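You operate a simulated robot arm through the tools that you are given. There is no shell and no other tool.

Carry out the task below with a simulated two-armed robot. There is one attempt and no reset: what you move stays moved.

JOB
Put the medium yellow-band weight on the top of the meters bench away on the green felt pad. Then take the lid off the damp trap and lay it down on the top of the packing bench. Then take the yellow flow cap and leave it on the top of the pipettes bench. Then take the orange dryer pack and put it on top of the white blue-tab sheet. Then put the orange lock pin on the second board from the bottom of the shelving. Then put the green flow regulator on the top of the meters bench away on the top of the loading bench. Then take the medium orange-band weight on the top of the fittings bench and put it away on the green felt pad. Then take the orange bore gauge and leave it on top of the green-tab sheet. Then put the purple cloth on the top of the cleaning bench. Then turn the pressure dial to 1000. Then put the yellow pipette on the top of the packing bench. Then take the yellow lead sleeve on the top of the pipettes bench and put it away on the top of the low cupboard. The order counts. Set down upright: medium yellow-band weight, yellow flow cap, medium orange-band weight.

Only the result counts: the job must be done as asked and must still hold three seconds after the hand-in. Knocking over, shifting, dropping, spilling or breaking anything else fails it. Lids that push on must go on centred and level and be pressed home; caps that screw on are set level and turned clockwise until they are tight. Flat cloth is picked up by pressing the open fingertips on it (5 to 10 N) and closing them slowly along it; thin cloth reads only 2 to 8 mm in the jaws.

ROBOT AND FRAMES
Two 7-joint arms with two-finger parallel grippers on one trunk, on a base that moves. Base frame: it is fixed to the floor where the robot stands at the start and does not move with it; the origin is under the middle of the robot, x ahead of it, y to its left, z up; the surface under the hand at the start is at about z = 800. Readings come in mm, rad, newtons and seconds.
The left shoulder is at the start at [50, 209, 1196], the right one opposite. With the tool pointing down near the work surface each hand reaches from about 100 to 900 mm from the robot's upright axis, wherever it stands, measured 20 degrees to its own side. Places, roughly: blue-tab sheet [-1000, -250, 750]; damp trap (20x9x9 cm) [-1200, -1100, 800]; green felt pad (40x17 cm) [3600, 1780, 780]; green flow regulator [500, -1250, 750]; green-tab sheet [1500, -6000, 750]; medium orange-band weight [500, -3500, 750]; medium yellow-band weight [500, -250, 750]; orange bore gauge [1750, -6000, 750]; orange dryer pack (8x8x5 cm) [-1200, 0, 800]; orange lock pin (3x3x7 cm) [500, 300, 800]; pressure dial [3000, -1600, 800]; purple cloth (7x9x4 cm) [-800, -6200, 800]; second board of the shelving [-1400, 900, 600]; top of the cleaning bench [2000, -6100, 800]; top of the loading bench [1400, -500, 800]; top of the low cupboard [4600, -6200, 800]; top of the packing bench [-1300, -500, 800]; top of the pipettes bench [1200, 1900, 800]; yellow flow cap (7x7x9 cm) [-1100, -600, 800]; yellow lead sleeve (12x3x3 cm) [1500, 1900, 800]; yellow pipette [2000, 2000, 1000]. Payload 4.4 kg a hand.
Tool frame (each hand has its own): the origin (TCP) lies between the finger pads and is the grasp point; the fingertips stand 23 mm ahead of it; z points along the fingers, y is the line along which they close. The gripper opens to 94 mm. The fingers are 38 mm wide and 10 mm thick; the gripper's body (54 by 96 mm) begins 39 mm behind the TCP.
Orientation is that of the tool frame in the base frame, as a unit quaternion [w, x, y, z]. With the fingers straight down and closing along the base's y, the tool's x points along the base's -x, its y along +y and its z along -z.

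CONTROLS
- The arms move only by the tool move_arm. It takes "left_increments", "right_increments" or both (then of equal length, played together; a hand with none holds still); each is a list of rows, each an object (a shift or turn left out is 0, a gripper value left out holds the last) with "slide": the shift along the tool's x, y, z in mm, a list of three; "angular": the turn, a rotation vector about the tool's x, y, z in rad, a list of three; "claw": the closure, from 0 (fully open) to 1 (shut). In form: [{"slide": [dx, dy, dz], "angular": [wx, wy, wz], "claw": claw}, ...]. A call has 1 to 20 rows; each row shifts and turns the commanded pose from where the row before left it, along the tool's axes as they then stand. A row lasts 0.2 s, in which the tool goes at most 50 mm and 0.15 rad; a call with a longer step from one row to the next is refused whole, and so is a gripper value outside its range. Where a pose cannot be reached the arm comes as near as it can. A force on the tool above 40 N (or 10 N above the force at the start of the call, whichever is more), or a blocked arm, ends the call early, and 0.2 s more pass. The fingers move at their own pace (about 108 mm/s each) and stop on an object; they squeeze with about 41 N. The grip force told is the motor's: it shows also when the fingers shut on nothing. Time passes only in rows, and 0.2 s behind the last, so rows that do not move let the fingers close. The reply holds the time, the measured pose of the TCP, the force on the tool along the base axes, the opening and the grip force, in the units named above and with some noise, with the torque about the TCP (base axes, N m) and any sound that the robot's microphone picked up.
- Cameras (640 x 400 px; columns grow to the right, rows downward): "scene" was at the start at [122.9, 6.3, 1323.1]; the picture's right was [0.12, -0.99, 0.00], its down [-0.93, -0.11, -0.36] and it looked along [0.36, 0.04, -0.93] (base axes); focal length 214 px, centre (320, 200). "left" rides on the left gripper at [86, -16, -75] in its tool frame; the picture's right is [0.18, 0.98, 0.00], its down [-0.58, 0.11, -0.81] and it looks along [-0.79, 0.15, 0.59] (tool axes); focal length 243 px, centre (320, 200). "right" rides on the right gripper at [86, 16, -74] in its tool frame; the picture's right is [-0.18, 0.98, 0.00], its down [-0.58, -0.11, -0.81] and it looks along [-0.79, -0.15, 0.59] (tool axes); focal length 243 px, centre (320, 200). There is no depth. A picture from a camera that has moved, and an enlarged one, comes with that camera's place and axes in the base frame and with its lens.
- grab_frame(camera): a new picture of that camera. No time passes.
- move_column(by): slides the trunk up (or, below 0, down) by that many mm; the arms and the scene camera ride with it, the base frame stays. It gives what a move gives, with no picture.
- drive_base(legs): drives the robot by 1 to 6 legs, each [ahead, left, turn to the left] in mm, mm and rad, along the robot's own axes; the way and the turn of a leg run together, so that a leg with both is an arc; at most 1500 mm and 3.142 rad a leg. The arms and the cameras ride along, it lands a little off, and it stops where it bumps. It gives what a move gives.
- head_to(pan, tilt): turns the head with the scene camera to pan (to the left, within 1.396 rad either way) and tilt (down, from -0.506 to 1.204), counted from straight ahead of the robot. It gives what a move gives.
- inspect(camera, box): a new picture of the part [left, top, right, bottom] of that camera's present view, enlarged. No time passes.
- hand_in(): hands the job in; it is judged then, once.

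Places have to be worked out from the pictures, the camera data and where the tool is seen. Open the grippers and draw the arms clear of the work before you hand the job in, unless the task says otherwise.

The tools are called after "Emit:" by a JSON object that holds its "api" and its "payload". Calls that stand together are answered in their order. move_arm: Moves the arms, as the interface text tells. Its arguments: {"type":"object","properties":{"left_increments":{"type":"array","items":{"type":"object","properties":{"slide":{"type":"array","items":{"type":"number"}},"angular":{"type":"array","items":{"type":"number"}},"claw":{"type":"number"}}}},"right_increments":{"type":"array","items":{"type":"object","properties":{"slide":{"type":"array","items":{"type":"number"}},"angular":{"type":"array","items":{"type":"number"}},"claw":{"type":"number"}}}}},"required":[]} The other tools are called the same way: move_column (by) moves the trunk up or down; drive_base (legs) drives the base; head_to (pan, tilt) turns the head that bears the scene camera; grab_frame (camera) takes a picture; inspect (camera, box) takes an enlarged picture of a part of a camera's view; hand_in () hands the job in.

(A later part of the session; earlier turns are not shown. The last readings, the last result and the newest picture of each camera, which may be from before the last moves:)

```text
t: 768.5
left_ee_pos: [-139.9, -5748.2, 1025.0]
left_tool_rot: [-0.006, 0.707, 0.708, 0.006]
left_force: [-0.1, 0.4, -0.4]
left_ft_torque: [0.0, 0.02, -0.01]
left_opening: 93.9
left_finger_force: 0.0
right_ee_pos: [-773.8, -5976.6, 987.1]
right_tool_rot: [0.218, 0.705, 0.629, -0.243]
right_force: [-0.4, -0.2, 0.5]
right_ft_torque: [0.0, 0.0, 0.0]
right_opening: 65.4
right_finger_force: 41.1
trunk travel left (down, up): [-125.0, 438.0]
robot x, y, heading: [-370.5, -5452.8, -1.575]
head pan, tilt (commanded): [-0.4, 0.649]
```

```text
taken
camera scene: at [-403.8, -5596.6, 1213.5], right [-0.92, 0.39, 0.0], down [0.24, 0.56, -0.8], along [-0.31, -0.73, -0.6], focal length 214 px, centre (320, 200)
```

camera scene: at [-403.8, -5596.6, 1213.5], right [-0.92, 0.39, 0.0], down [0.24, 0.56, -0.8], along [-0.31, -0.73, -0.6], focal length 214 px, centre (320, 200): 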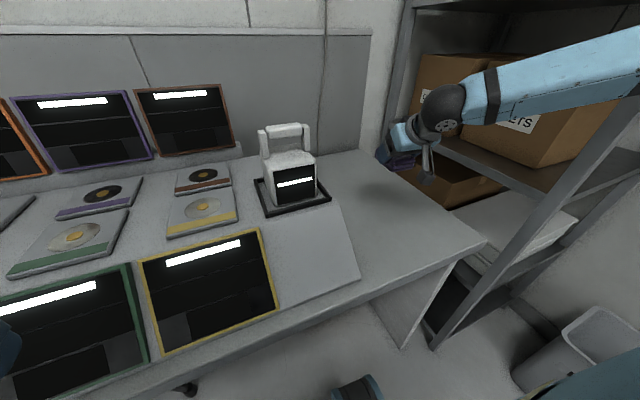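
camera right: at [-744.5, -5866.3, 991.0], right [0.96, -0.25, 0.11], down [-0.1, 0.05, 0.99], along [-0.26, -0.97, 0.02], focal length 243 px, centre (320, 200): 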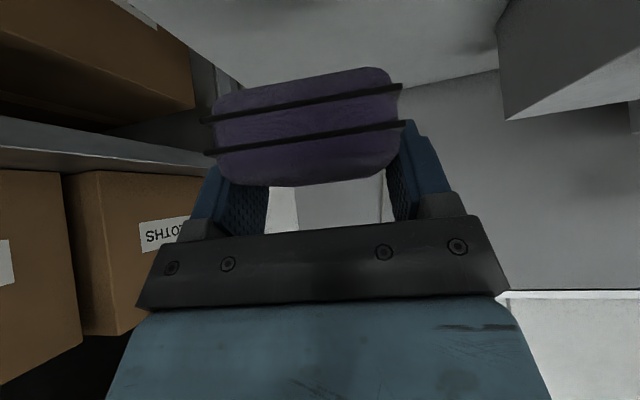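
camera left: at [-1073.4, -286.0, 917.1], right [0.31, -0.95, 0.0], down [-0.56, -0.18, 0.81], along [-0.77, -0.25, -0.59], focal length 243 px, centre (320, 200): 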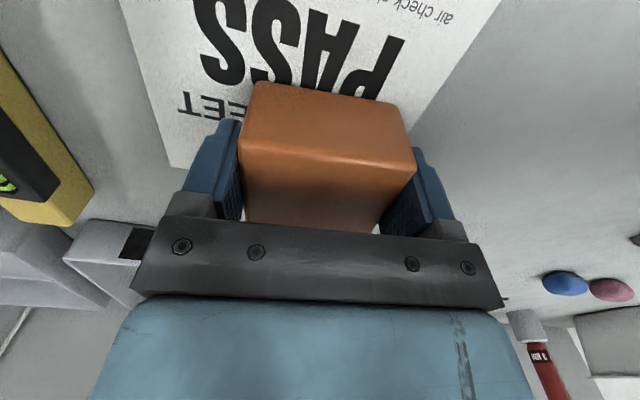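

I re-level the gripper while withdrawing, then raise the trunk.

Emit:
{"api": "move_arm", "payload": {"right_increments": [{"slide": [31.4, 0, -24.7], "angular": [0, 0.1334, 0]}, {"slide": [34.4, 0, -20.4], "angular": [0, 0.1334, 0]}, {"slide": [36.8, 0, -15.6], "angular": [0, 0.1334, 0]}, {"slide": [38.6, 0, -10.6], "angular": [0, 0.1334, 0]}, {"slide": [39.6, 0, -5.4], "angular": [0, 0.1334, 0]}, {"angular": [0, 0, -0.11]}]}}

Emit:
{"api": "move_column", "payload": {"by": 350}}

Emit:
{"api": "drive_base", "payload": {"legs": [[-385, 0, 0.004], [0, 1500, 0]]}}

```text
t: 769.9
left_ee_pos: [-140.2, -5749.9, 1025.3]
left_tool_rot: [-0.006, 0.707, 0.708, 0.005]
left_force: [-0.4, 0.1, -0.4]
left_ft_torque: [0.0, 0.01, -0.03]
left_opening: 94.1
left_finger_force: 0.0
right_ee_pos: [-750.0, -5777.2, 985.9]
right_tool_rot: [-0.002, 0.708, 0.706, 0.0]
right_force: [-0.4, -0.7, -0.2]
right_ft_torque: [-0.01, 0.01, 0.03]
right_opening: 65.1
right_finger_force: 41.3
trunk travel left (down, up): [-125.0, 438.0]
robot x, y, heading: [-365.5, -5449.3, -1.571]
head pan, tilt (commanded): [-0.4, 0.649]
```

```text
t: 773.3
left_ee_pos: [-140.6, -5749.2, 1375.2]
left_tool_rot: [-0.006, 0.707, 0.707, 0.007]
left_force: [0.2, -0.4, 0.2]
left_ft_torque: [0.02, 0.03, 0.0]
left_opening: 93.9
left_finger_force: 0.0
right_ee_pos: [-750.4, -5777.3, 1336.1]
right_tool_rot: [-0.002, 0.708, 0.706, 0.0]
right_force: [0.6, -0.7, -0.8]
right_ft_torque: [0.0, -0.01, 0.01]
right_opening: 65.1
right_finger_force: 40.9
trunk travel left (down, up): [-475.0, 88.0]
robot x, y, heading: [-370.4, -5447.3, -1.574]
head pan, tilt (commanded): [-0.4, 0.649]
```

```text
t: 788.6
left_ee_pos: [1354.2, -5386.1, 1376.4]
left_tool_rot: [-0.005, 0.714, 0.7, 0.006]
left_force: [-0.4, 0.0, 0.4]
left_ft_torque: [0.01, 0.03, 0.01]
left_opening: 94.0
left_finger_force: 0.0
right_ee_pos: [744.2, -5399.4, 1336.4]
right_tool_rot: [-0.002, 0.716, 0.698, 0.0]
right_force: [0.3, 1.4, 0.2]
right_ft_torque: [0.03, 0.02, 0.05]
right_opening: 65.3
right_finger_force: 41.4
trunk travel left (down, up): [-475.0, 88.0]
robot x, y, heading: [1134.3, -5079.9, -1.601]
head pan, tilt (commanded): [-0.4, 0.649]
```

I continue east to the cleaning bench, in front of the free area between the green and blue cards.

Emit:
{"api": "drive_base", "payload": {"legs": [[0, 1130, 0.03], [300, 0, 0]]}}

Emit:
{"api": "move_column", "payload": {"by": -320}}

Emit:
{"api": "head_to", "payload": {"pan": -0.4, "tilt": 0.8}}

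Emit:
{"api": "grab_frame", "payload": {"camera": "scene"}}

Emit:
{"api": "grab_frame", "payload": {"camera": "right"}}

```text
t: 800.4
left_ee_pos: [2490.6, -5689.1, 1375.4]
left_tool_rot: [-0.005, 0.706, 0.708, 0.005]
left_force: [0.3, 0.7, 0.7]
left_ft_torque: [-0.03, 0.04, 0.02]
left_opening: 94.1
left_finger_force: 0.1
right_ee_pos: [1880.1, -5718.4, 1336.8]
right_tool_rot: [-0.002, 0.706, 0.708, 0.0]
right_force: [-0.2, 0.2, -0.4]
right_ft_torque: [-0.03, 0.01, -0.02]
right_opening: 65.3
right_finger_force: 41.1
trunk travel left (down, up): [-475.0, 88.0]
robot x, y, heading: [2263.2, -5393.8, -1.573]
head pan, tilt (commanded): [-0.4, 0.649]
```

```text
t: 803.6
left_ee_pos: [2490.8, -5691.7, 1056.9]
left_tool_rot: [-0.006, 0.705, 0.709, 0.006]
left_force: [0.0, 0.0, -0.6]
left_ft_torque: [0.0, 0.0, 0.0]
left_opening: 93.9
left_finger_force: 0.1
right_ee_pos: [1881.2, -5720.6, 1016.1]
right_tool_rot: [-0.001, 0.706, 0.708, 0.0]
right_force: [0.6, 1.2, 0.1]
right_ft_torque: [-0.03, -0.01, -0.02]
right_opening: 65.2
right_finger_force: 40.8
trunk travel left (down, up): [-155.0, 408.0]
robot x, y, heading: [2260.1, -5391.1, -1.574]
head pan, tilt (commanded): [-0.4, 0.649]
```

```text
t: 804.3
left_ee_pos: [2490.0, -5689.9, 1055.8]
left_tool_rot: [-0.006, 0.706, 0.708, 0.006]
left_force: [0.9, 0.0, -0.3]
left_ft_torque: [0.01, 0.01, 0.01]
left_opening: 94.1
left_finger_force: 0.0
right_ee_pos: [1881.0, -5721.2, 1017.3]
right_tool_rot: [-0.001, 0.706, 0.708, 0.0]
right_force: [-0.4, -0.6, -0.6]
right_ft_torque: [-0.01, 0.01, -0.01]
right_opening: 65.1
right_finger_force: 41.3
trunk travel left (down, up): [-155.0, 408.0]
robot x, y, heading: [2260.4, -5392.5, -1.57]
head pan, tilt (commanded): [-0.4, 0.799]
```

```text
taken
camera scene: at [2229.2, -5534.2, 1230.8], right [-0.92, 0.39, 0.0], down [0.28, 0.66, -0.7], along [-0.27, -0.64, -0.72], focal length 214 px, centre (320, 200)
```

scene: 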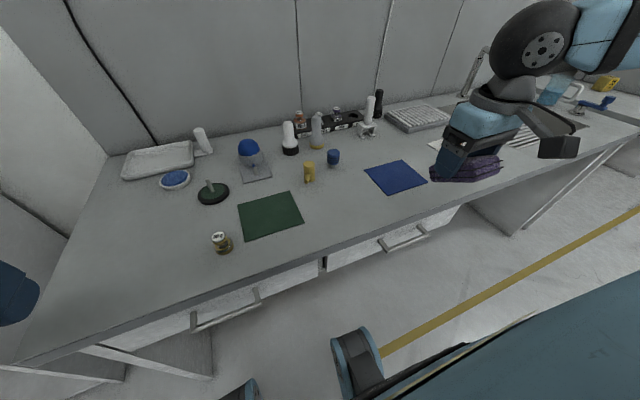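

```text
taken
camera right: at [1897.6, -5635.5, 1090.6], right [0.98, -0.18, 0.0], down [-0.11, -0.58, 0.81], along [-0.15, -0.79, -0.59], focal length 243 px, centre (320, 200)
```

right: 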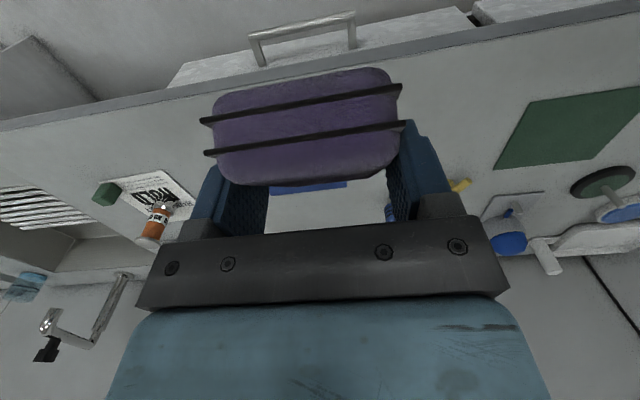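

The cloth was gripped at 38° tilt, so I will set it down with the same tilt so it lies flat. I back the base up for room, then tilt and extend over the free area.

Emit:
{"api": "drive_base", "payload": {"legs": [[-120, 0, 0]]}}

Emit:
{"api": "move_arm", "payload": {"right_increments": [{"slide": [-38, 24, 0], "angular": [0, -0.1334, 0]}, {"slide": [-37.7, 24, 5.1], "angular": [0, -0.1334, 0]}, {"slide": [-36.7, 24, 10], "angular": [0, -0.1334, 0]}, {"slide": [-35, 24, 14.8], "angular": [0, -0.1334, 0]}, {"slide": [-32.7, 24, 19.3], "angular": [0, -0.1334, 0]}, {"slide": [-1.5, 3, 38]}, {"slide": [-1.5, 3, 38]}, {"slide": [-1.5, 3, 38]}, {"slide": [0, 0, 0]}]}}

Emit:
{"api": "grab_frame", "payload": {"camera": "scene"}}

Emit:
{"api": "grab_frame", "payload": {"camera": "right"}}

```text
t: 805.5
left_ee_pos: [2490.2, -5568.7, 1056.6]
left_tool_rot: [-0.006, 0.704, 0.71, 0.006]
left_force: [0.6, 0.4, -0.1]
left_ft_torque: [-0.04, -0.01, 0.02]
left_opening: 94.1
left_finger_force: 0.0
right_ee_pos: [1881.4, -5599.2, 1016.2]
right_tool_rot: [-0.002, 0.707, 0.707, 0.001]
right_force: [-0.3, 0.8, -0.9]
right_ft_torque: [-0.03, 0.01, 0.04]
right_opening: 65.2
right_finger_force: 41.2
trunk travel left (down, up): [-155.0, 408.0]
robot x, y, heading: [2258.3, -5275.5, -1.572]
head pan, tilt (commanded): [-0.4, 0.799]
```

```text
t: 807.5
left_ee_pos: [2491.0, -5568.9, 1055.3]
left_tool_rot: [-0.006, 0.706, 0.709, 0.005]
left_force: [-0.9, -0.7, 0.2]
left_ft_torque: [-0.01, -0.02, -0.04]
left_opening: 93.8
left_finger_force: 0.0
right_ee_pos: [2011.2, -5863.9, 927.8]
right_tool_rot: [0.23, 0.668, 0.669, -0.231]
right_force: [1.3, 0.8, -1.1]
right_ft_torque: [-0.03, 0.02, -0.02]
right_opening: 65.2
right_finger_force: 41.5
trunk travel left (down, up): [-155.0, 408.0]
robot x, y, heading: [2260.5, -5269.5, -1.574]
head pan, tilt (commanded): [-0.4, 0.799]
```

```text
taken
camera scene: at [2229.4, -5413.2, 1230.9], right [-0.92, 0.39, 0.0], down [0.28, 0.66, -0.7], along [-0.27, -0.64, -0.72], focal length 214 px, centre (320, 200)
```

scene: 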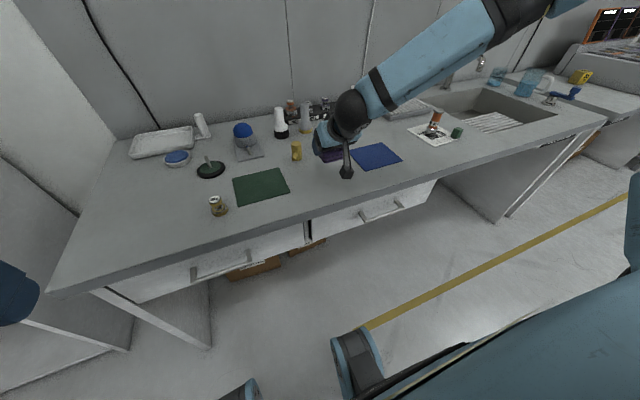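

```text
taken
camera right: at [2027.1, -5751.7, 932.7], right [0.98, -0.14, 0.11], down [-0.11, 0.04, 0.99], along [-0.15, -0.99, 0.02], focal length 243 px, centre (320, 200)
```

right: 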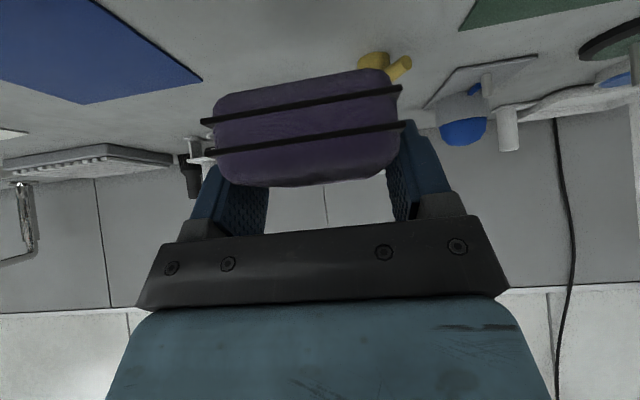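

I lower the cloth toward the bench in the same tilt.

Emit:
{"api": "move_arm", "payload": {"right_increments": [{"slide": [26, 0, 33]}, {"slide": [26, 0, 33]}, {"slide": [0, 0, 0]}]}}

Emit:
{"api": "inspect", "payload": {"camera": "scene", "box": [260, 100, 440, 220]}}

Emit:
{"api": "move_arm", "payload": {"right_increments": [{"slide": [1.9, 0, 2.4]}, {"slide": [1.2, 0, 1.6]}]}}

```text
t: 808.4
left_ee_pos: [2491.2, -5568.8, 1055.6]
left_tool_rot: [-0.005, 0.705, 0.709, 0.005]
left_force: [0.2, -0.4, -0.8]
left_ft_torque: [-0.01, 0.0, 0.01]
left_opening: 94.2
left_finger_force: 0.2
right_ee_pos: [2009.5, -5863.1, 845.0]
right_tool_rot: [0.23, 0.668, 0.669, -0.23]
right_force: [0.2, -0.7, -0.8]
right_ft_torque: [0.04, -0.01, 0.03]
right_opening: 65.3
right_finger_force: 41.4
trunk travel left (down, up): [-155.0, 408.0]
robot x, y, heading: [2258.4, -5272.5, -1.572]
head pan, tilt (commanded): [-0.4, 0.799]
```

```text
3.33 times, centred on (350, 160) of scene
camera zoom: at [2229.5, -5413.5, 1230.9], right [-0.92, 0.39, 0.0], down [0.28, 0.66, -0.7], along [-0.27, -0.64, -0.72], focal length 715 px, centre (220, 333)
```

zoom: 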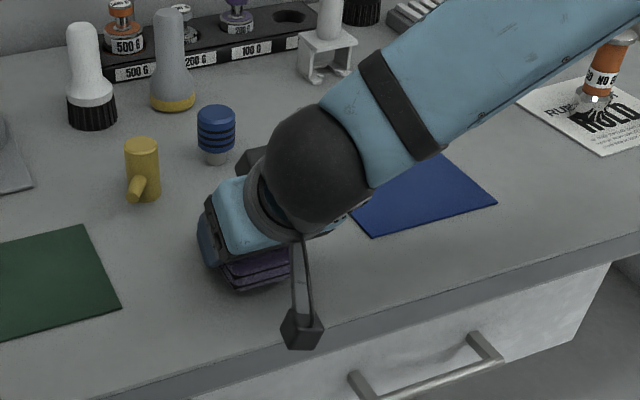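

```text
t: 809.0
left_ee_pos: [2489.7, -5569.5, 1054.9]
left_tool_rot: [-0.005, 0.705, 0.71, 0.005]
left_force: [-0.5, 0.0, 0.1]
left_ft_torque: [0.0, 0.0, -0.01]
left_opening: 94.2
left_finger_force: 0.1
right_ee_pos: [2009.7, -5865.0, 839.3]
right_tool_rot: [0.23, 0.667, 0.67, -0.231]
right_force: [-0.4, -0.2, -0.6]
right_ft_torque: [0.0, -0.05, -0.01]
right_opening: 65.3
right_finger_force: 41.2
trunk travel left (down, up): [-155.0, 408.0]
robot x, y, heading: [2260.3, -5275.1, -1.568]
head pan, tilt (commanded): [-0.4, 0.799]
```

Emit:
{"api": "move_arm", "payload": {"right_increments": [{"slide": [1.2, 0, 1.6]}, {"slide": [0.9, 0, 1.2]}, {"slide": [0.6, 0, 0.8]}]}}

```text
t: 809.8
left_ee_pos: [2490.3, -5570.5, 1055.5]
left_tool_rot: [-0.007, 0.704, 0.71, 0.006]
left_force: [-0.7, 0.1, -0.1]
left_ft_torque: [0.01, -0.03, -0.03]
left_opening: 94.0
left_finger_force: 0.1
right_ee_pos: [2009.1, -5863.9, 835.0]
right_tool_rot: [0.231, 0.668, 0.669, -0.231]
right_force: [-0.6, 0.5, -0.7]
right_ft_torque: [-0.01, -0.02, 0.03]
right_opening: 65.5
right_finger_force: 40.7
trunk travel left (down, up): [-155.0, 408.0]
robot x, y, heading: [2262.8, -5271.4, -1.568]
head pan, tilt (commanded): [-0.4, 0.799]
```

Not yet in contact; I go down another couple of millimetres.

Emit:
{"api": "move_arm", "payload": {"right_increments": [{"slide": [0.6, 0, 0.8]}, {"slide": [0.6, 0, 0.8]}, {"slide": [0, 0, 0]}]}}

```text
t: 810.5
left_ee_pos: [2491.4, -5569.3, 1055.5]
left_tool_rot: [-0.005, 0.705, 0.71, 0.006]
left_force: [0.1, 0.5, -0.2]
left_ft_torque: [0.01, -0.03, 0.03]
left_opening: 94.0
left_finger_force: 0.2
right_ee_pos: [2010.5, -5864.3, 835.0]
right_tool_rot: [0.231, 0.667, 0.67, -0.231]
right_force: [-0.3, -0.4, 11.1]
right_ft_torque: [0.44, -0.14, 0.01]
right_opening: 65.3
right_finger_force: 40.9
trunk travel left (down, up): [-155.0, 408.0]
robot x, y, heading: [2263.2, -5272.3, -1.571]
head pan, tilt (commanded): [-0.4, 0.799]
```

Contact (11 N). I open the gripper and lift straight up.

Emit:
{"api": "move_arm", "payload": {"right_increments": [{"claw": 0.0}, {"claw": 0.0}, {"claw": 0.0}, {"slide": [-12.4, 0, -15.7]}, {"slide": [-24.7, 0, -31.4]}, {"slide": [-27, 0, -35]}, {"slide": [-20, 0, -25]}]}}

Emit:
{"api": "inspect", "payload": {"camera": "scene", "box": [240, 80, 460, 230]}}

```text
t: 812.1
left_ee_pos: [2491.1, -5569.0, 1056.1]
left_tool_rot: [-0.005, 0.705, 0.709, 0.005]
left_force: [-0.3, -0.3, 0.6]
left_ft_torque: [-0.02, 0.02, -0.01]
left_opening: 94.0
left_finger_force: 0.0
right_ee_pos: [2008.3, -5865.5, 970.0]
right_tool_rot: [0.23, 0.667, 0.67, -0.231]
right_force: [0.9, 0.3, -0.1]
right_ft_torque: [0.02, -0.02, 0.03]
right_opening: 94.1
right_finger_force: 0.0
trunk travel left (down, up): [-155.0, 408.0]
robot x, y, heading: [2258.8, -5271.0, -1.567]
head pan, tilt (commanded): [-0.4, 0.799]
```

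```text
2.67 times, centred on (350, 155) of scene
camera zoom: at [2229.7, -5413.3, 1230.8], right [-0.92, 0.39, 0.0], down [0.28, 0.66, -0.7], along [-0.27, -0.64, -0.72], focal length 572 px, centre (240, 320)
```

zoom: 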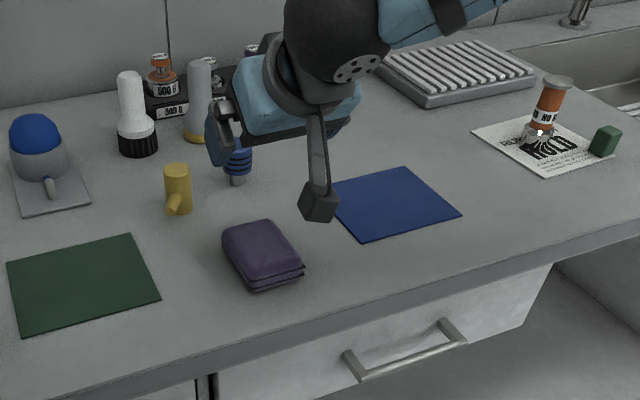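

The cloth lies on the cleaning bench. Next is the pressure dial near (3000,-1600). I re-level and tuck the right hand, raise the trunk and reverse north through the aisle.

Emit:
{"api": "move_arm", "payload": {"right_increments": [{"slide": [31.4, -10, -24.7], "angular": [0, 0.1334, 0]}, {"slide": [34.4, -10, -20.4], "angular": [0, 0.1334, 0]}, {"slide": [36.8, -10, -15.6], "angular": [0, 0.1334, 0]}, {"slide": [38.6, 0, -10.6], "angular": [0, 0.1334, 0]}, {"slide": [39.6, 0, -5.4], "angular": [0, 0.1334, 0]}, {"slide": [0, 0, 0]}]}}

Emit:
{"api": "move_column", "payload": {"by": 320}}

Emit:
{"api": "drive_base", "payload": {"legs": [[-200, -95, -0.003], [-1200, 0, 0]]}}

```text
t: 813.5
left_ee_pos: [2490.1, -5569.2, 1055.6]
left_tool_rot: [-0.007, 0.704, 0.71, 0.005]
left_force: [1.4, -0.2, 0.5]
left_ft_torque: [0.0, -0.02, -0.02]
left_opening: 94.1
left_finger_force: 0.1
right_ee_pos: [1980.5, -5662.2, 970.1]
right_tool_rot: [-0.002, 0.705, 0.709, 0.0]
right_force: [-0.2, 0.6, -0.5]
right_ft_torque: [0.0, -0.01, 0.02]
right_opening: 94.1
right_finger_force: 0.0
trunk travel left (down, up): [-155.0, 408.0]
robot x, y, heading: [2263.1, -5271.5, -1.566]
head pan, tilt (commanded): [-0.4, 0.799]
```

```text
t: 816.7
left_ee_pos: [2490.2, -5570.2, 1375.8]
left_tool_rot: [-0.005, 0.705, 0.709, 0.006]
left_force: [-0.2, -0.8, -1.1]
left_ft_torque: [0.02, 0.02, 0.03]
left_opening: 94.1
left_finger_force: 0.0
right_ee_pos: [1980.8, -5664.4, 1290.8]
right_tool_rot: [-0.001, 0.707, 0.707, 0.0]
right_force: [-1.0, 0.3, -0.7]
right_ft_torque: [-0.01, 0.0, -0.01]
right_opening: 93.9
right_finger_force: 0.1
trunk travel left (down, up): [-475.0, 88.0]
robot x, y, heading: [2256.0, -5271.3, -1.567]
head pan, tilt (commanded): [-0.4, 0.799]
```

```text
t: 823.9
left_ee_pos: [2397.8, -4211.0, 1375.1]
left_tool_rot: [-0.006, 0.709, 0.705, 0.007]
left_force: [-0.1, 0.7, 0.0]
left_ft_torque: [0.02, -0.02, 0.02]
left_opening: 94.0
left_finger_force: 0.1
right_ee_pos: [1886.6, -4300.5, 1289.6]
right_tool_rot: [-0.001, 0.709, 0.705, 0.001]
right_force: [-0.7, 0.5, 0.6]
right_ft_torque: [-0.03, -0.01, 0.01]
right_opening: 93.9
right_finger_force: 0.0
trunk travel left (down, up): [-475.0, 88.0]
robot x, y, heading: [2172.0, -3908.9, -1.582]
head pan, tilt (commanded): [-0.4, 0.799]
```

On track. I continue to the cross corridor and turn to face +x.

Emit:
{"api": "drive_base", "payload": {"legs": [[-900, 0, 0.011], [-900, 0, 0], [0, 0, 1.571]]}}

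Emit:
{"api": "head_to", "payload": {"pan": 0.4, "tilt": 0.5}}

Emit:
{"api": "grab_frame", "payload": {"camera": "scene"}}

```text
t: 836.9
left_ee_pos: [2434.6, -1867.9, 1375.7]
left_tool_rot: [-0.008, -0.024, 1.0, 0.001]
left_force: [-0.7, -0.3, 0.9]
left_ft_torque: [0.02, 0.0, 0.0]
left_opening: 94.2
left_finger_force: 0.0
right_ee_pos: [2549.1, -2372.8, 1290.5]
right_tool_rot: [-0.001, -0.024, 1.0, -0.001]
right_force: [-0.6, 0.9, 0.5]
right_ft_torque: [-0.02, 0.01, 0.01]
right_opening: 94.2
right_finger_force: 0.0
trunk travel left (down, up): [-475.0, 88.0]
robot x, y, heading: [2145.8, -2107.4, 0.05]
head pan, tilt (commanded): [-0.4, 0.799]
```

```text
t: 838.0
left_ee_pos: [2433.1, -1867.0, 1374.8]
left_tool_rot: [-0.007, -0.025, 1.0, -0.001]
left_force: [-0.2, 0.3, -0.5]
left_ft_torque: [0.0, -0.01, -0.01]
left_opening: 94.1
left_finger_force: 0.1
right_ee_pos: [2549.8, -2372.8, 1290.8]
right_tool_rot: [-0.002, -0.022, 1.0, -0.001]
right_force: [0.6, 0.3, -0.6]
right_ft_torque: [-0.01, -0.01, 0.02]
right_opening: 94.0
right_finger_force: 0.1
trunk travel left (down, up): [-475.0, 88.0]
robot x, y, heading: [2145.0, -2111.7, 0.045]
head pan, tilt (commanded): [0.4, 0.499]
```

```text
taken
camera scene: at [2295.3, -2067.2, 1576.7], right [0.43, -0.9, 0.0], down [-0.43, -0.21, -0.88], along [0.79, 0.38, -0.48], focal length 214 px, centre (320, 200)
```

scene: 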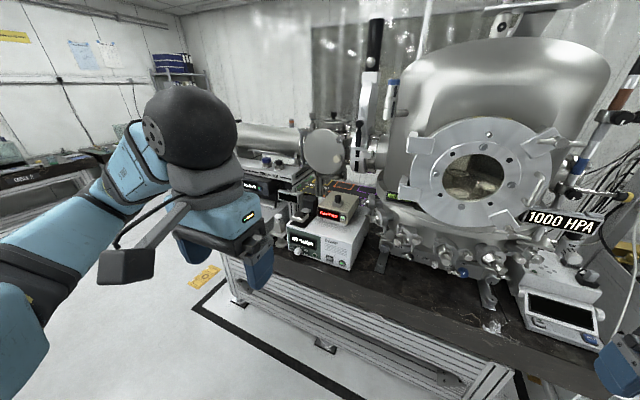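

I zoom in on the instrument around where the pressure dial should be.

Emit:
{"api": "inspect", "payload": {"camera": "scene", "box": [260, 180, 400, 290]}}

Emit:
{"api": "inspect", "payload": {"camera": "scene", "box": [360, 170, 640, 380]}}

```text
3.64 times, centred on (330, 235) of scene
camera zoom: at [2295.3, -2067.2, 1576.7], right [0.43, -0.9, 0.0], down [-0.43, -0.21, -0.88], along [0.79, 0.38, -0.48], focal length 780 px, centre (284, 73)
```

zoom: 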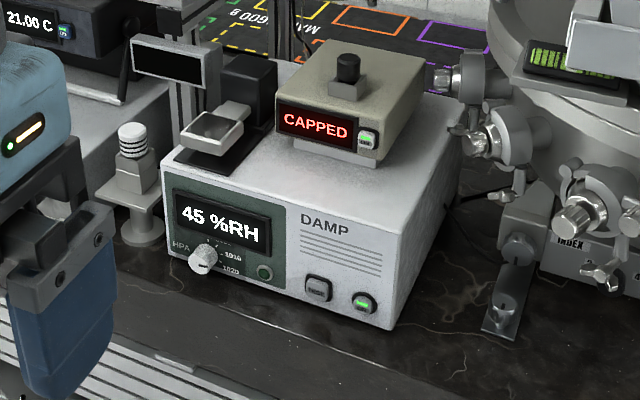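

```text
1.90 times, centred on (500, 275) of scene
camera zoom: at [2295.3, -2067.2, 1576.7], right [0.43, -0.9, 0.0], down [-0.43, -0.21, -0.88], along [0.79, 0.38, -0.48], focal length 408 px, centre (-23, 57)
```

zoom: 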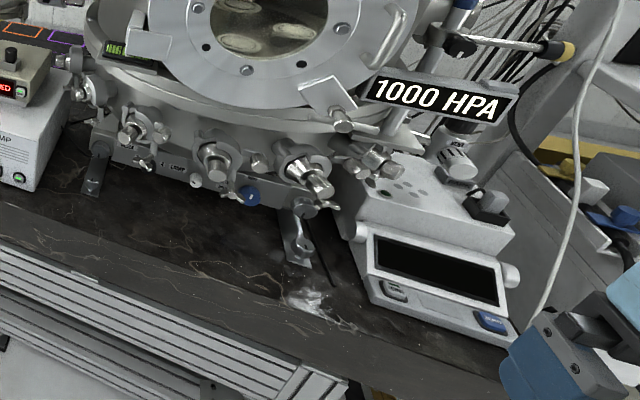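

The pressure dial is the silver knob on the DAMP unit's front (HPA scale with marks 1010, 1020…). I drive in front of it, facing +x, and look closely.

Emit:
{"api": "drive_base", "payload": {"legs": [[60, 0, -0.047], [0, 725, 0]]}}

Emit:
{"api": "move_column", "payload": {"by": -330}}

Emit:
{"api": "head_to", "payload": {"pan": -0.4, "tilt": 0.4}}

Emit:
{"api": "grab_frame", "payload": {"camera": "scene"}}

```text
t: 845.4
left_ee_pos: [2501.8, -1144.0, 1375.5]
left_tool_rot: [-0.008, -0.005, 1.0, 0.0]
left_force: [-0.9, 0.5, 0.1]
left_ft_torque: [-0.01, 0.01, 0.02]
left_opening: 94.0
left_finger_force: 0.0
right_ee_pos: [2599.5, -1654.6, 1291.1]
right_tool_rot: [-0.002, -0.004, 1.0, -0.001]
right_force: [0.0, 0.7, 0.0]
right_ft_torque: [0.03, 0.03, 0.0]
right_opening: 94.3
right_finger_force: 0.1
trunk travel left (down, up): [-475.0, 88.0]
robot x, y, heading: [2204.3, -1375.8, 0.008]
head pan, tilt (commanded): [0.4, 0.499]
```

```text
t: 848.7
left_ee_pos: [2501.0, -1145.0, 1045.4]
left_tool_rot: [-0.009, -0.005, 1.0, 0.0]
left_force: [-0.1, 0.9, 0.9]
left_ft_torque: [0.0, -0.03, 0.02]
left_opening: 93.9
left_finger_force: 0.1
right_ee_pos: [2598.7, -1653.4, 960.8]
right_tool_rot: [-0.002, -0.003, 1.0, 0.0]
right_force: [-0.2, -0.4, 0.5]
right_ft_torque: [0.01, -0.02, 0.02]
right_opening: 93.8
right_finger_force: 0.0
trunk travel left (down, up): [-145.0, 418.0]
robot x, y, heading: [2205.3, -1378.3, 0.007]
head pan, tilt (commanded): [0.4, 0.499]
```

```text
t: 849.8
left_ee_pos: [2501.6, -1144.6, 1044.9]
left_tool_rot: [-0.008, -0.005, 1.0, -0.001]
left_force: [0.1, -0.1, 0.3]
left_ft_torque: [-0.03, -0.03, -0.01]
left_opening: 94.1
left_finger_force: 0.1
right_ee_pos: [2597.8, -1654.5, 960.3]
right_tool_rot: [-0.001, -0.004, 1.0, 0.0]
right_force: [-0.1, 1.1, 0.5]
right_ft_torque: [-0.02, -0.01, -0.01]
right_opening: 93.9
right_finger_force: 0.0
trunk travel left (down, up): [-145.0, 418.0]
robot x, y, heading: [2201.4, -1377.5, 0.004]
head pan, tilt (commanded): [-0.4, 0.4]
```

```text
taken
camera scene: at [2357.7, -1410.7, 1255.9], right [-0.38, -0.92, 0.0], down [-0.36, 0.15, -0.92], along [0.85, -0.35, -0.39], focal length 214 px, centre (320, 200)
```

scene: 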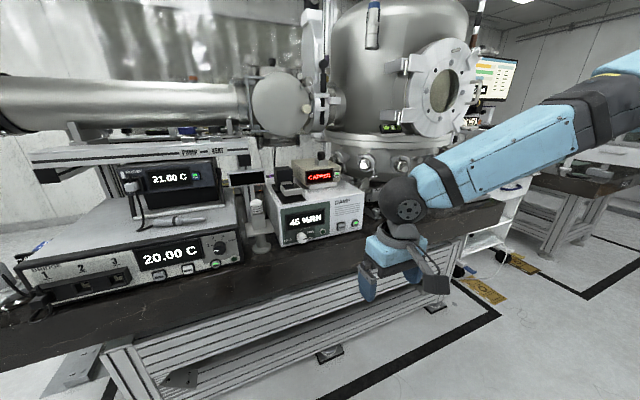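

Emit:
{"api": "inspect", "payload": {"camera": "scene", "box": [265, 160, 375, 260]}}

Emit:
{"api": "inspect", "payload": {"camera": "scene", "box": [278, 205, 338, 250]}}

```text
4.00 times, centred on (320, 210) of scene
camera zoom: at [2357.7, -1410.7, 1255.9], right [-0.38, -0.92, 0.0], down [-0.36, 0.15, -0.92], along [0.85, -0.35, -0.39], focal length 858 px, centre (320, 160)
```

zoom: 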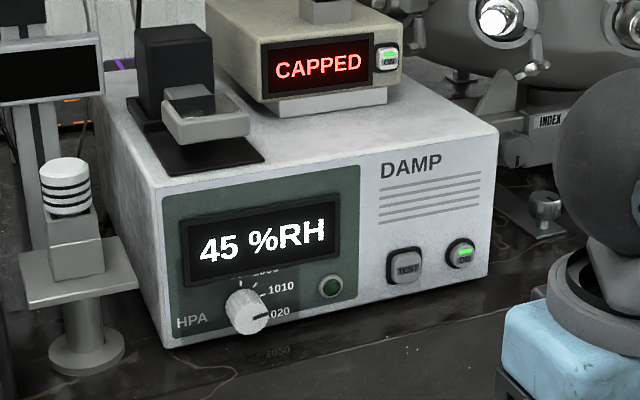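

```text
8.89 times, centred on (308, 228) of scene
camera zoom: at [2357.7, -1410.7, 1255.9], right [-0.38, -0.92, 0.0], down [-0.36, 0.15, -0.92], along [0.85, -0.35, -0.39], focal length 1906 px, centre (427, -44)
```

zoom: 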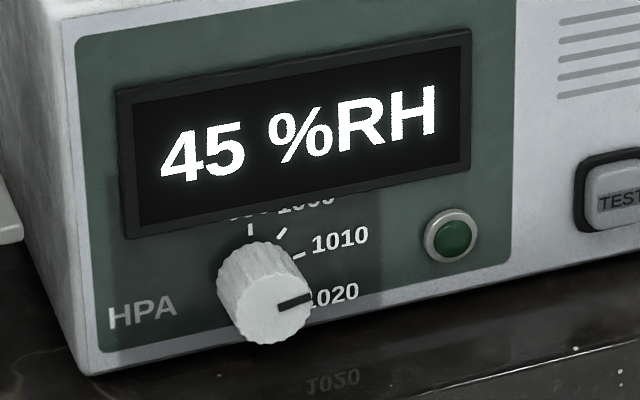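

The pointer now stands at 1020 (3 o'clock), with 1010, 1000 and 990 at successive ≈30° steps anticlockwise, so I need about 60° anticlockwise to reach 1000. The knob is at about (3003,-1605,815), only about 25 mm above the bench. I move closer and measure it more precisely.

Emit:
{"api": "drive_base", "payload": {"legs": [[120, 0, -0.004]]}}

Emit:
{"api": "head_to", "payload": {"pan": -0.42, "tilt": 0.65}}

Emit:
{"api": "inspect", "payload": {"camera": "scene", "box": [240, 120, 400, 240]}}

Emit:
{"api": "grab_frame", "payload": {"camera": "right"}}

```text
t: 851.0
left_ee_pos: [2621.3, -1143.1, 1045.6]
left_tool_rot: [-0.008, -0.004, 1.0, 0.001]
left_force: [1.6, 0.5, 0.2]
left_ft_torque: [-0.03, 0.02, -0.01]
left_opening: 94.2
left_finger_force: 0.1
right_ee_pos: [2716.8, -1654.6, 960.3]
right_tool_rot: [-0.002, -0.002, 1.0, -0.001]
right_force: [0.4, -0.3, -0.1]
right_ft_torque: [-0.04, 0.01, 0.03]
right_opening: 94.0
right_finger_force: 0.0
trunk travel left (down, up): [-145.0, 418.0]
robot x, y, heading: [2323.8, -1374.1, 0.005]
head pan, tilt (commanded): [-0.4, 0.4]
```

```text
t: 851.8
left_ee_pos: [2621.4, -1144.3, 1045.0]
left_tool_rot: [-0.008, -0.003, 1.0, -0.001]
left_force: [-0.4, 0.3, 0.0]
left_ft_torque: [-0.02, 0.0, 0.0]
left_opening: 94.0
left_finger_force: 0.0
right_ee_pos: [2716.0, -1655.5, 961.1]
right_tool_rot: [-0.002, -0.001, 1.0, -0.001]
right_force: [-0.1, 1.1, -0.8]
right_ft_torque: [-0.01, -0.02, -0.02]
right_opening: 94.0
right_finger_force: 0.0
trunk travel left (down, up): [-145.0, 418.0]
robot x, y, heading: [2324.5, -1377.3, 0.002]
head pan, tilt (commanded): [-0.421, 0.649]
```

```text
3.33 times, centred on (320, 180) of scene
camera zoom: at [2470.3, -1410.3, 1233.4], right [-0.41, -0.91, 0.0], down [-0.55, 0.25, -0.8], along [0.73, -0.32, -0.6], focal length 715 px, centre (320, 267)
```

zoom: 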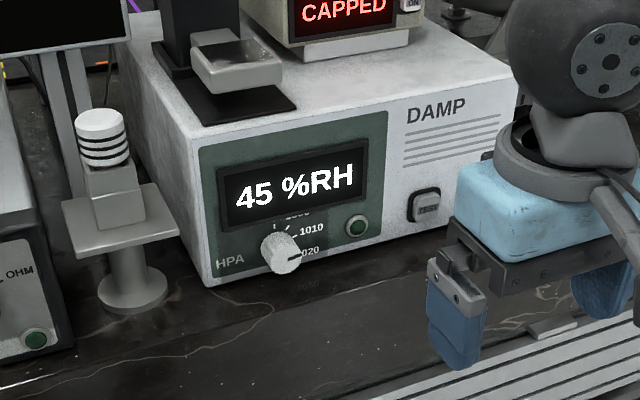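

```text
taken
camera right: at [2630.0, -1640.7, 1034.5], right [0.18, 0.98, 0.0], down [0.58, -0.11, 0.81], along [0.79, -0.15, -0.59], focal length 243 px, centre (320, 200)
```

right: 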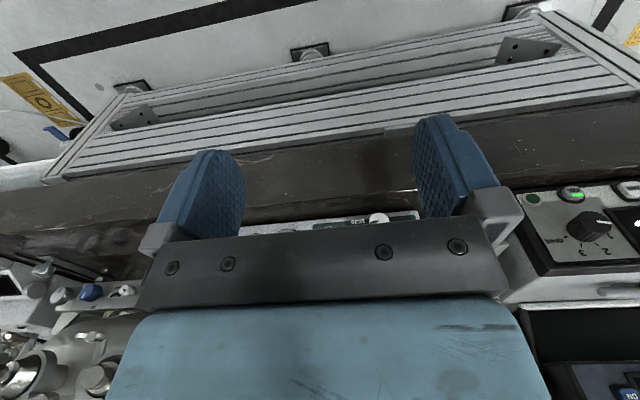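

I zoom in strongly on the knob in both views.

Emit:
{"api": "inspect", "payload": {"camera": "scene", "box": [285, 165, 345, 210]}}

Emit:
{"api": "inspect", "payload": {"camera": "right", "box": [330, 190, 430, 250]}}

```text
8.89 times, centred on (315, 188) of scene
camera zoom: at [2470.3, -1410.3, 1233.4], right [-0.41, -0.91, 0.0], down [-0.55, 0.25, -0.8], along [0.73, -0.32, -0.6], focal length 1906 px, centre (364, 311)
```

zoom: 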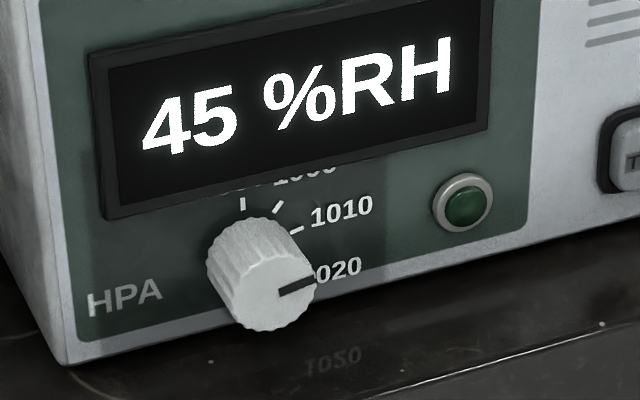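

```text
6.40 times, centred on (380, 220) of right
camera zoom: at [2630.0, -1640.7, 1034.5], right [0.18, 0.98, 0.0], down [0.58, -0.11, 0.81], along [0.79, -0.15, -0.59], focal length 1553 px, centre (-64, 72)
```

zoom: 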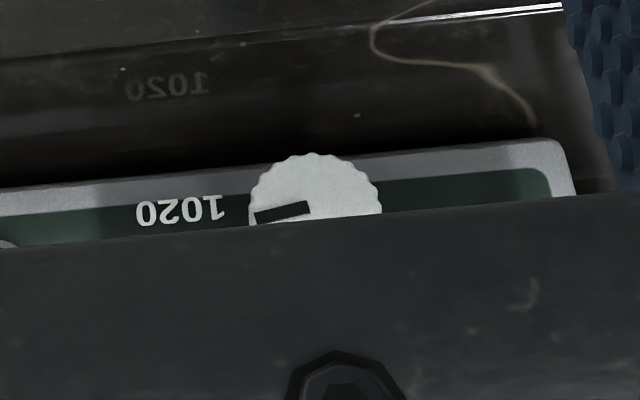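

The ticks appear to lie 40° apart (990 at 0°, 1000 at 40°, 1010 at 80°, 1020 at 120°), and the pointer reads about 82°. I lower the trunk to see the labels under the display bezel more clearly.

Emit:
{"api": "move_column", "payload": {"by": -140}}

Emit:
{"api": "head_to", "payload": {"pan": -0.42, "tilt": 0.45}}

Emit:
{"api": "inspect", "payload": {"camera": "scene", "box": [270, 150, 360, 220]}}

```text
t: 853.5
left_ee_pos: [2620.0, -1143.8, 904.9]
left_tool_rot: [-0.008, -0.004, 1.0, 0.0]
left_force: [-0.1, -0.4, 0.1]
left_ft_torque: [0.01, 0.0, -0.01]
left_opening: 94.1
left_finger_force: 0.0
right_ee_pos: [2715.4, -1656.6, 819.1]
right_tool_rot: [-0.001, -0.002, 1.0, -0.001]
right_force: [-0.4, -0.3, 0.3]
right_ft_torque: [-0.02, 0.01, -0.01]
right_opening: 94.0
right_finger_force: 0.1
trunk travel left (down, up): [-5.0, 558.0]
robot x, y, heading: [2323.3, -1375.8, -0.001]
head pan, tilt (commanded): [-0.421, 0.649]
```

```text
t: 854.2
left_ee_pos: [2620.4, -1144.0, 905.8]
left_tool_rot: [-0.009, -0.003, 1.0, 0.0]
left_force: [-0.1, 0.1, 0.1]
left_ft_torque: [0.0, 0.01, 0.0]
left_opening: 94.0
left_finger_force: 0.0
right_ee_pos: [2715.4, -1655.5, 820.4]
right_tool_rot: [-0.001, -0.002, 1.0, 0.0]
right_force: [0.1, 0.6, -0.1]
right_ft_torque: [-0.01, -0.03, -0.01]
right_opening: 93.8
right_finger_force: 0.0
trunk travel left (down, up): [-5.0, 558.0]
robot x, y, heading: [2324.4, -1373.6, 0.0]
head pan, tilt (commanded): [-0.421, 0.45]
```

```text
5.71 times, centred on (315, 185) of scene
camera zoom: at [2475.0, -1412.3, 1111.2], right [-0.41, -0.91, 0.0], down [-0.4, 0.18, -0.9], along [0.82, -0.37, -0.44], focal length 1226 px, centre (349, 286)
```

zoom: 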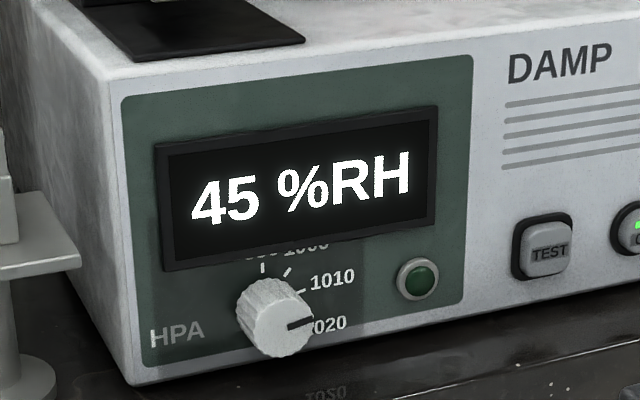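

The label geometry confirms 40° steps (1000 at 40°, 1010 at 81°, 1020 at 120°), and the pointer at ≈82° means the dial is near 1010; so about 42° anticlockwise is needed. I raise the trunk again and tilt the right gripper forward by 60° in front of the unit.

Emit:
{"api": "move_column", "payload": {"by": 130}}

Emit:
{"api": "move_arm", "payload": {"right_increments": [{"slide": [-30, 6.7, 0], "angular": [0, -0.1496, 0], "claw": 0.5}, {"slide": [-29.7, 6.7, 4.5], "angular": [0, -0.1496, 0]}, {"slide": [-28.7, 6.7, 8.8], "angular": [0, -0.1496, 0]}, {"slide": [-27, 6.7, 13], "angular": [0, -0.1496, 0]}, {"slide": [-24.8, 6.7, 16.9], "angular": [0, -0.1496, 0]}, {"slide": [-22, 6.7, 20.4], "angular": [0, -0.1496, 0]}, {"slide": [-18.7, 6.7, 23.5], "angular": [0, -0.1496, 0]}, {"slide": [0, 0, 0]}]}}

Emit:
{"api": "grab_frame", "payload": {"camera": "right"}}

Emit:
{"api": "grab_frame", "payload": {"camera": "scene"}}

```text
t: 855.8
left_ee_pos: [2622.1, -1144.4, 1035.9]
left_tool_rot: [-0.009, -0.003, 1.0, 0.0]
left_force: [0.5, -0.2, 0.6]
left_ft_torque: [0.02, -0.01, 0.01]
left_opening: 94.0
left_finger_force: 0.1
right_ee_pos: [2716.6, -1656.0, 950.1]
right_tool_rot: [0.0, -0.002, 1.0, -0.001]
right_force: [0.7, -0.4, 0.0]
right_ft_torque: [0.01, -0.03, -0.01]
right_opening: 94.0
right_finger_force: 0.1
trunk travel left (down, up): [-135.0, 428.0]
robot x, y, heading: [2325.4, -1377.1, 0.001]
head pan, tilt (commanded): [-0.421, 0.45]
```

```text
t: 857.6
left_ee_pos: [2620.6, -1144.2, 1036.2]
left_tool_rot: [-0.008, -0.004, 1.0, -0.001]
left_force: [0.5, -0.1, -0.4]
left_ft_torque: [0.02, -0.01, -0.01]
left_opening: 94.1
left_finger_force: 0.1
right_ee_pos: [2924.3, -1607.8, 953.4]
right_tool_rot: [0.5, -0.001, 0.866, 0.0]
right_force: [-0.1, -0.3, 0.2]
right_ft_torque: [-0.01, 0.0, -0.01]
right_opening: 47.1
right_finger_force: 0.0
trunk travel left (down, up): [-135.0, 428.0]
robot x, y, heading: [2322.7, -1378.0, 0.001]
head pan, tilt (commanded): [-0.421, 0.45]
```

```text
taken
camera right: at [2817.0, -1593.6, 914.5], right [0.09, 0.98, 0.16], down [-0.41, -0.11, 0.91], along [0.91, -0.14, 0.39], focal length 243 px, centre (320, 200)
```

right: 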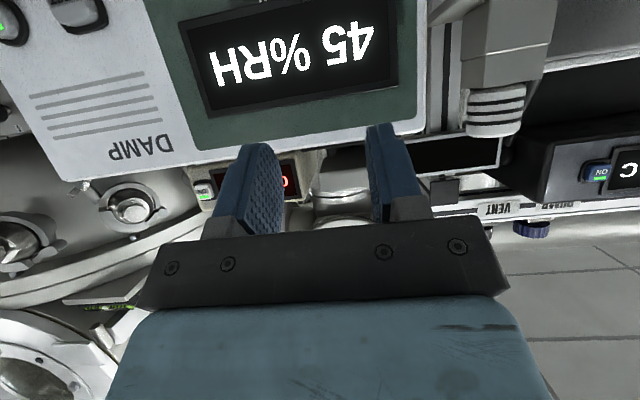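

```text
taken
camera scene: at [2474.5, -1412.2, 1241.3], right [-0.41, -0.91, 0.0], down [-0.4, 0.18, -0.9], along [0.82, -0.37, -0.43], focal length 214 px, centre (320, 200)
```

scene: 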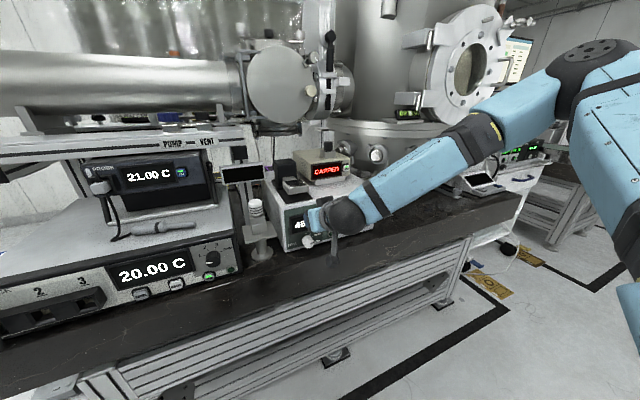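

Tilt reached. I lower the hand straight down in front of the knob to its height (still short of it) and look with the wrist camera.

Emit:
{"api": "move_arm", "payload": {"right_increments": [{"slide": [34.6, 0, 20]}, {"slide": [34.6, 0, 20]}, {"slide": [34.6, 0, 20]}, {"slide": [0, 0, 0]}]}}

Emit:
{"api": "grab_frame", "payload": {"camera": "right"}}

Emit:
{"api": "inspect", "payload": {"camera": "scene", "box": [270, 170, 370, 250]}}

```text
t: 858.6
left_ee_pos: [2620.7, -1144.2, 1035.4]
left_tool_rot: [-0.007, -0.004, 1.0, 0.001]
left_force: [-0.2, -0.5, -0.9]
left_ft_torque: [-0.01, 0.01, 0.01]
left_opening: 94.0
left_finger_force: 0.1
right_ee_pos: [2924.3, -1608.3, 829.7]
right_tool_rot: [0.499, -0.002, 0.867, 0.001]
right_force: [0.3, -0.1, 0.4]
right_ft_torque: [0.01, 0.0, -0.01]
right_opening: 47.0
right_finger_force: 0.0
trunk travel left (down, up): [-135.0, 428.0]
robot x, y, heading: [2323.0, -1373.8, 0.003]
head pan, tilt (commanded): [-0.421, 0.45]
```

```text
taken
camera right: at [2817.3, -1593.2, 791.4], right [0.09, 0.98, 0.16], down [-0.41, -0.11, 0.91], along [0.91, -0.15, 0.39], focal length 243 px, centre (320, 200)
```

right: 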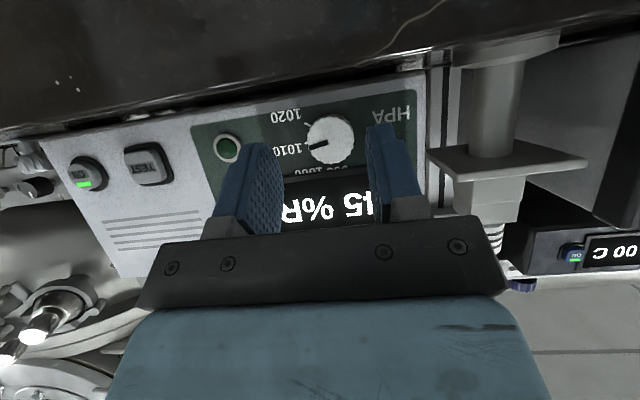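

```text
5.00 times, centred on (320, 210) of scene
camera zoom: at [2474.7, -1413.0, 1241.2], right [-0.41, -0.91, 0.0], down [-0.4, 0.18, -0.9], along [0.82, -0.37, -0.44], focal length 1072 px, centre (320, 150)
```

zoom: 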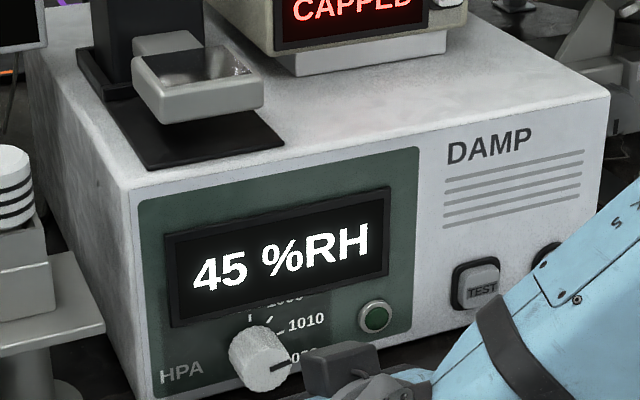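

Excellent view from the wrist camera. I zoom in on the dial and its labels.

Emit:
{"api": "inspect", "payload": {"camera": "right", "box": [250, 90, 420, 200]}}

```text
3.64 times, centred on (335, 145) of right
camera zoom: at [2817.3, -1593.2, 791.4], right [0.09, 0.98, 0.16], down [-0.41, -0.11, 0.91], along [0.91, -0.15, 0.39], focal length 882 px, centre (266, 400)
```

zoom: 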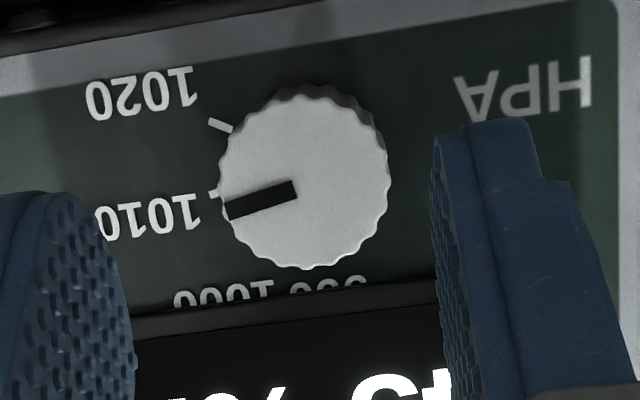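

From below the pointer sits right at 1010, the dial axis is at about (y=-1608, z=822) and the panel at x≈3023. I pre-roll the gripper 20° clockwise, then advance so the fingers straddle the knob.

Emit:
{"api": "move_arm", "payload": {"right_increments": [{"angular": [-0.058, 0, 0.1007]}, {"angular": [-0.058, 0, 0.1007]}, {"angular": [-0.058, 0, 0.1007]}, {"slide": [-2.3, -2.2, -1.3]}, {"slide": [-10, 0, 17.3]}, {"slide": [-10, 0, 17.3]}, {"slide": [0, 0, 0]}]}}

Emit:
{"api": "grab_frame", "payload": {"camera": "right"}}

```text
t: 860.2
left_ee_pos: [2621.5, -1144.1, 1035.7]
left_tool_rot: [-0.009, -0.003, 1.0, 0.0]
left_force: [0.0, 0.0, -0.8]
left_ft_torque: [-0.02, -0.01, 0.01]
left_opening: 94.2
left_finger_force: 0.0
right_ee_pos: [2964.9, -1610.6, 831.9]
right_tool_rot: [0.491, 0.085, 0.854, 0.151]
right_force: [0.0, 0.3, -0.6]
right_ft_torque: [0.01, -0.01, -0.01]
right_opening: 47.0
right_finger_force: 0.1
trunk travel left (down, up): [-135.0, 428.0]
robot x, y, heading: [2323.5, -1376.2, 0.002]
head pan, tilt (commanded): [-0.421, 0.45]
```

```text
taken
camera right: at [2857.3, -1583.8, 801.9], right [0.09, 0.87, 0.48], down [-0.4, -0.41, 0.82], along [0.91, -0.27, 0.31], focal length 243 px, centre (320, 200)
```

right: 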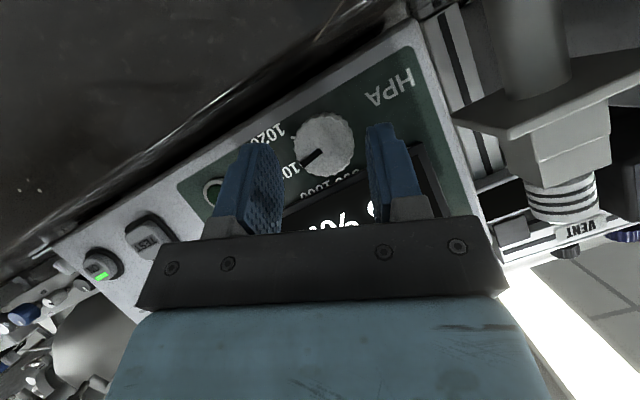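

The knob is centred between the fingers. I advance the remaining 22 mm.

Emit:
{"api": "move_arm", "payload": {"right_increments": [{"slide": [-6, 0, 10.4]}, {"slide": [-5, 0, 8.7]}, {"slide": [0, 0, 0]}]}}

Emit:
{"api": "grab_frame", "payload": {"camera": "right"}}

Emit:
{"api": "inspect", "payload": {"camera": "scene", "box": [270, 170, 370, 250]}}

```text
t: 861.0
left_ee_pos: [2622.1, -1145.1, 1036.0]
left_tool_rot: [-0.008, -0.003, 1.0, 0.0]
left_force: [0.5, -0.4, 0.0]
left_ft_torque: [-0.02, 0.01, -0.03]
left_opening: 93.9
left_finger_force: 0.0
right_ee_pos: [2989.5, -1610.3, 831.4]
right_tool_rot: [0.491, 0.085, 0.854, 0.151]
right_force: [0.8, 0.6, -0.2]
right_ft_torque: [-0.02, 0.01, -0.02]
right_opening: 47.1
right_finger_force: 0.0
trunk travel left (down, up): [-135.0, 428.0]
robot x, y, heading: [2324.2, -1375.8, 0.001]
head pan, tilt (commanded): [-0.421, 0.45]
```

```text
taken
camera right: at [2880.0, -1583.8, 801.9], right [0.09, 0.87, 0.48], down [-0.4, -0.41, 0.82], along [0.91, -0.27, 0.31], focal length 243 px, centre (320, 200)
```

right: 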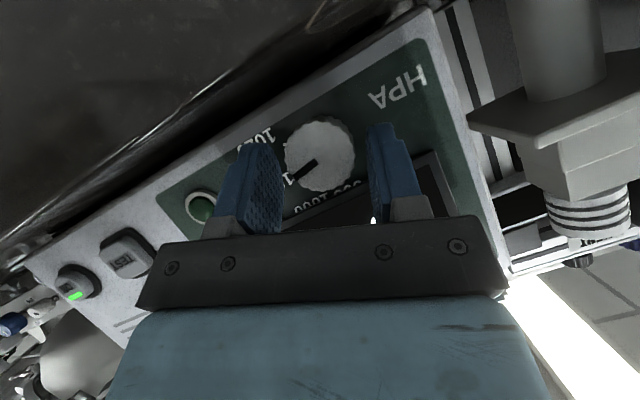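

```text
5.00 times, centred on (320, 210) of scene
camera zoom: at [2475.0, -1412.4, 1241.2], right [-0.41, -0.91, 0.0], down [-0.4, 0.18, -0.9], along [0.82, -0.37, -0.44], focal length 1072 px, centre (320, 150)
```

zoom: 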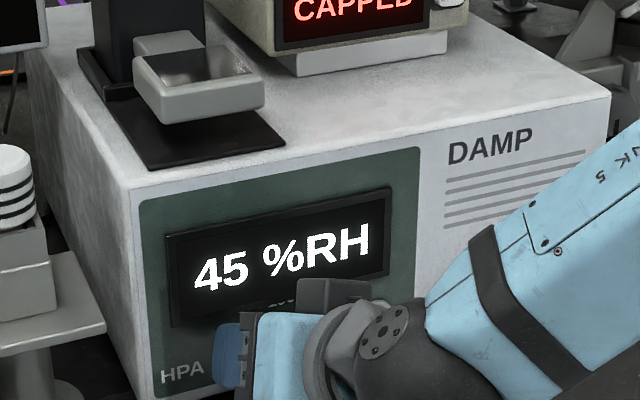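

The fingers straddle the knob. I close on it.

Emit:
{"api": "move_arm", "payload": {"right_increments": [{"claw": 0.7}, {"claw": 1.0}, {"claw": 1.0}, {"claw": 1.0}]}}

Emit:
{"api": "grab_frame", "payload": {"camera": "right"}}

```text
t: 862.0
left_ee_pos: [2620.7, -1142.9, 1034.9]
left_tool_rot: [-0.008, -0.003, 1.0, 0.0]
left_force: [0.1, -0.3, 0.1]
left_ft_torque: [0.02, 0.04, 0.04]
left_opening: 94.0
left_finger_force: 0.1
right_ee_pos: [2987.7, -1608.5, 833.5]
right_tool_rot: [0.491, 0.085, 0.854, 0.15]
right_force: [2.8, 9.4, 2.9]
right_ft_torque: [0.1, 0.32, 0.11]
right_opening: 33.3
right_finger_force: 45.2
trunk travel left (down, up): [-135.0, 428.0]
robot x, y, heading: [2323.2, -1374.3, 0.007]
head pan, tilt (commanded): [-0.421, 0.45]
```

```text
taken
camera right: at [2880.0, -1582.8, 802.3], right [0.09, 0.87, 0.48], down [-0.4, -0.41, 0.82], along [0.91, -0.27, 0.32], focal length 243 px, centre (320, 200)
```

right: 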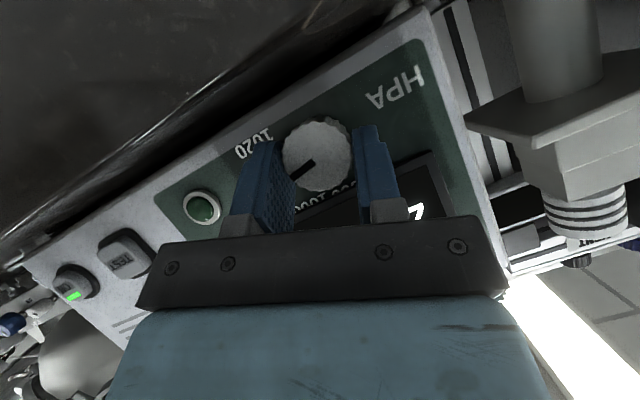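

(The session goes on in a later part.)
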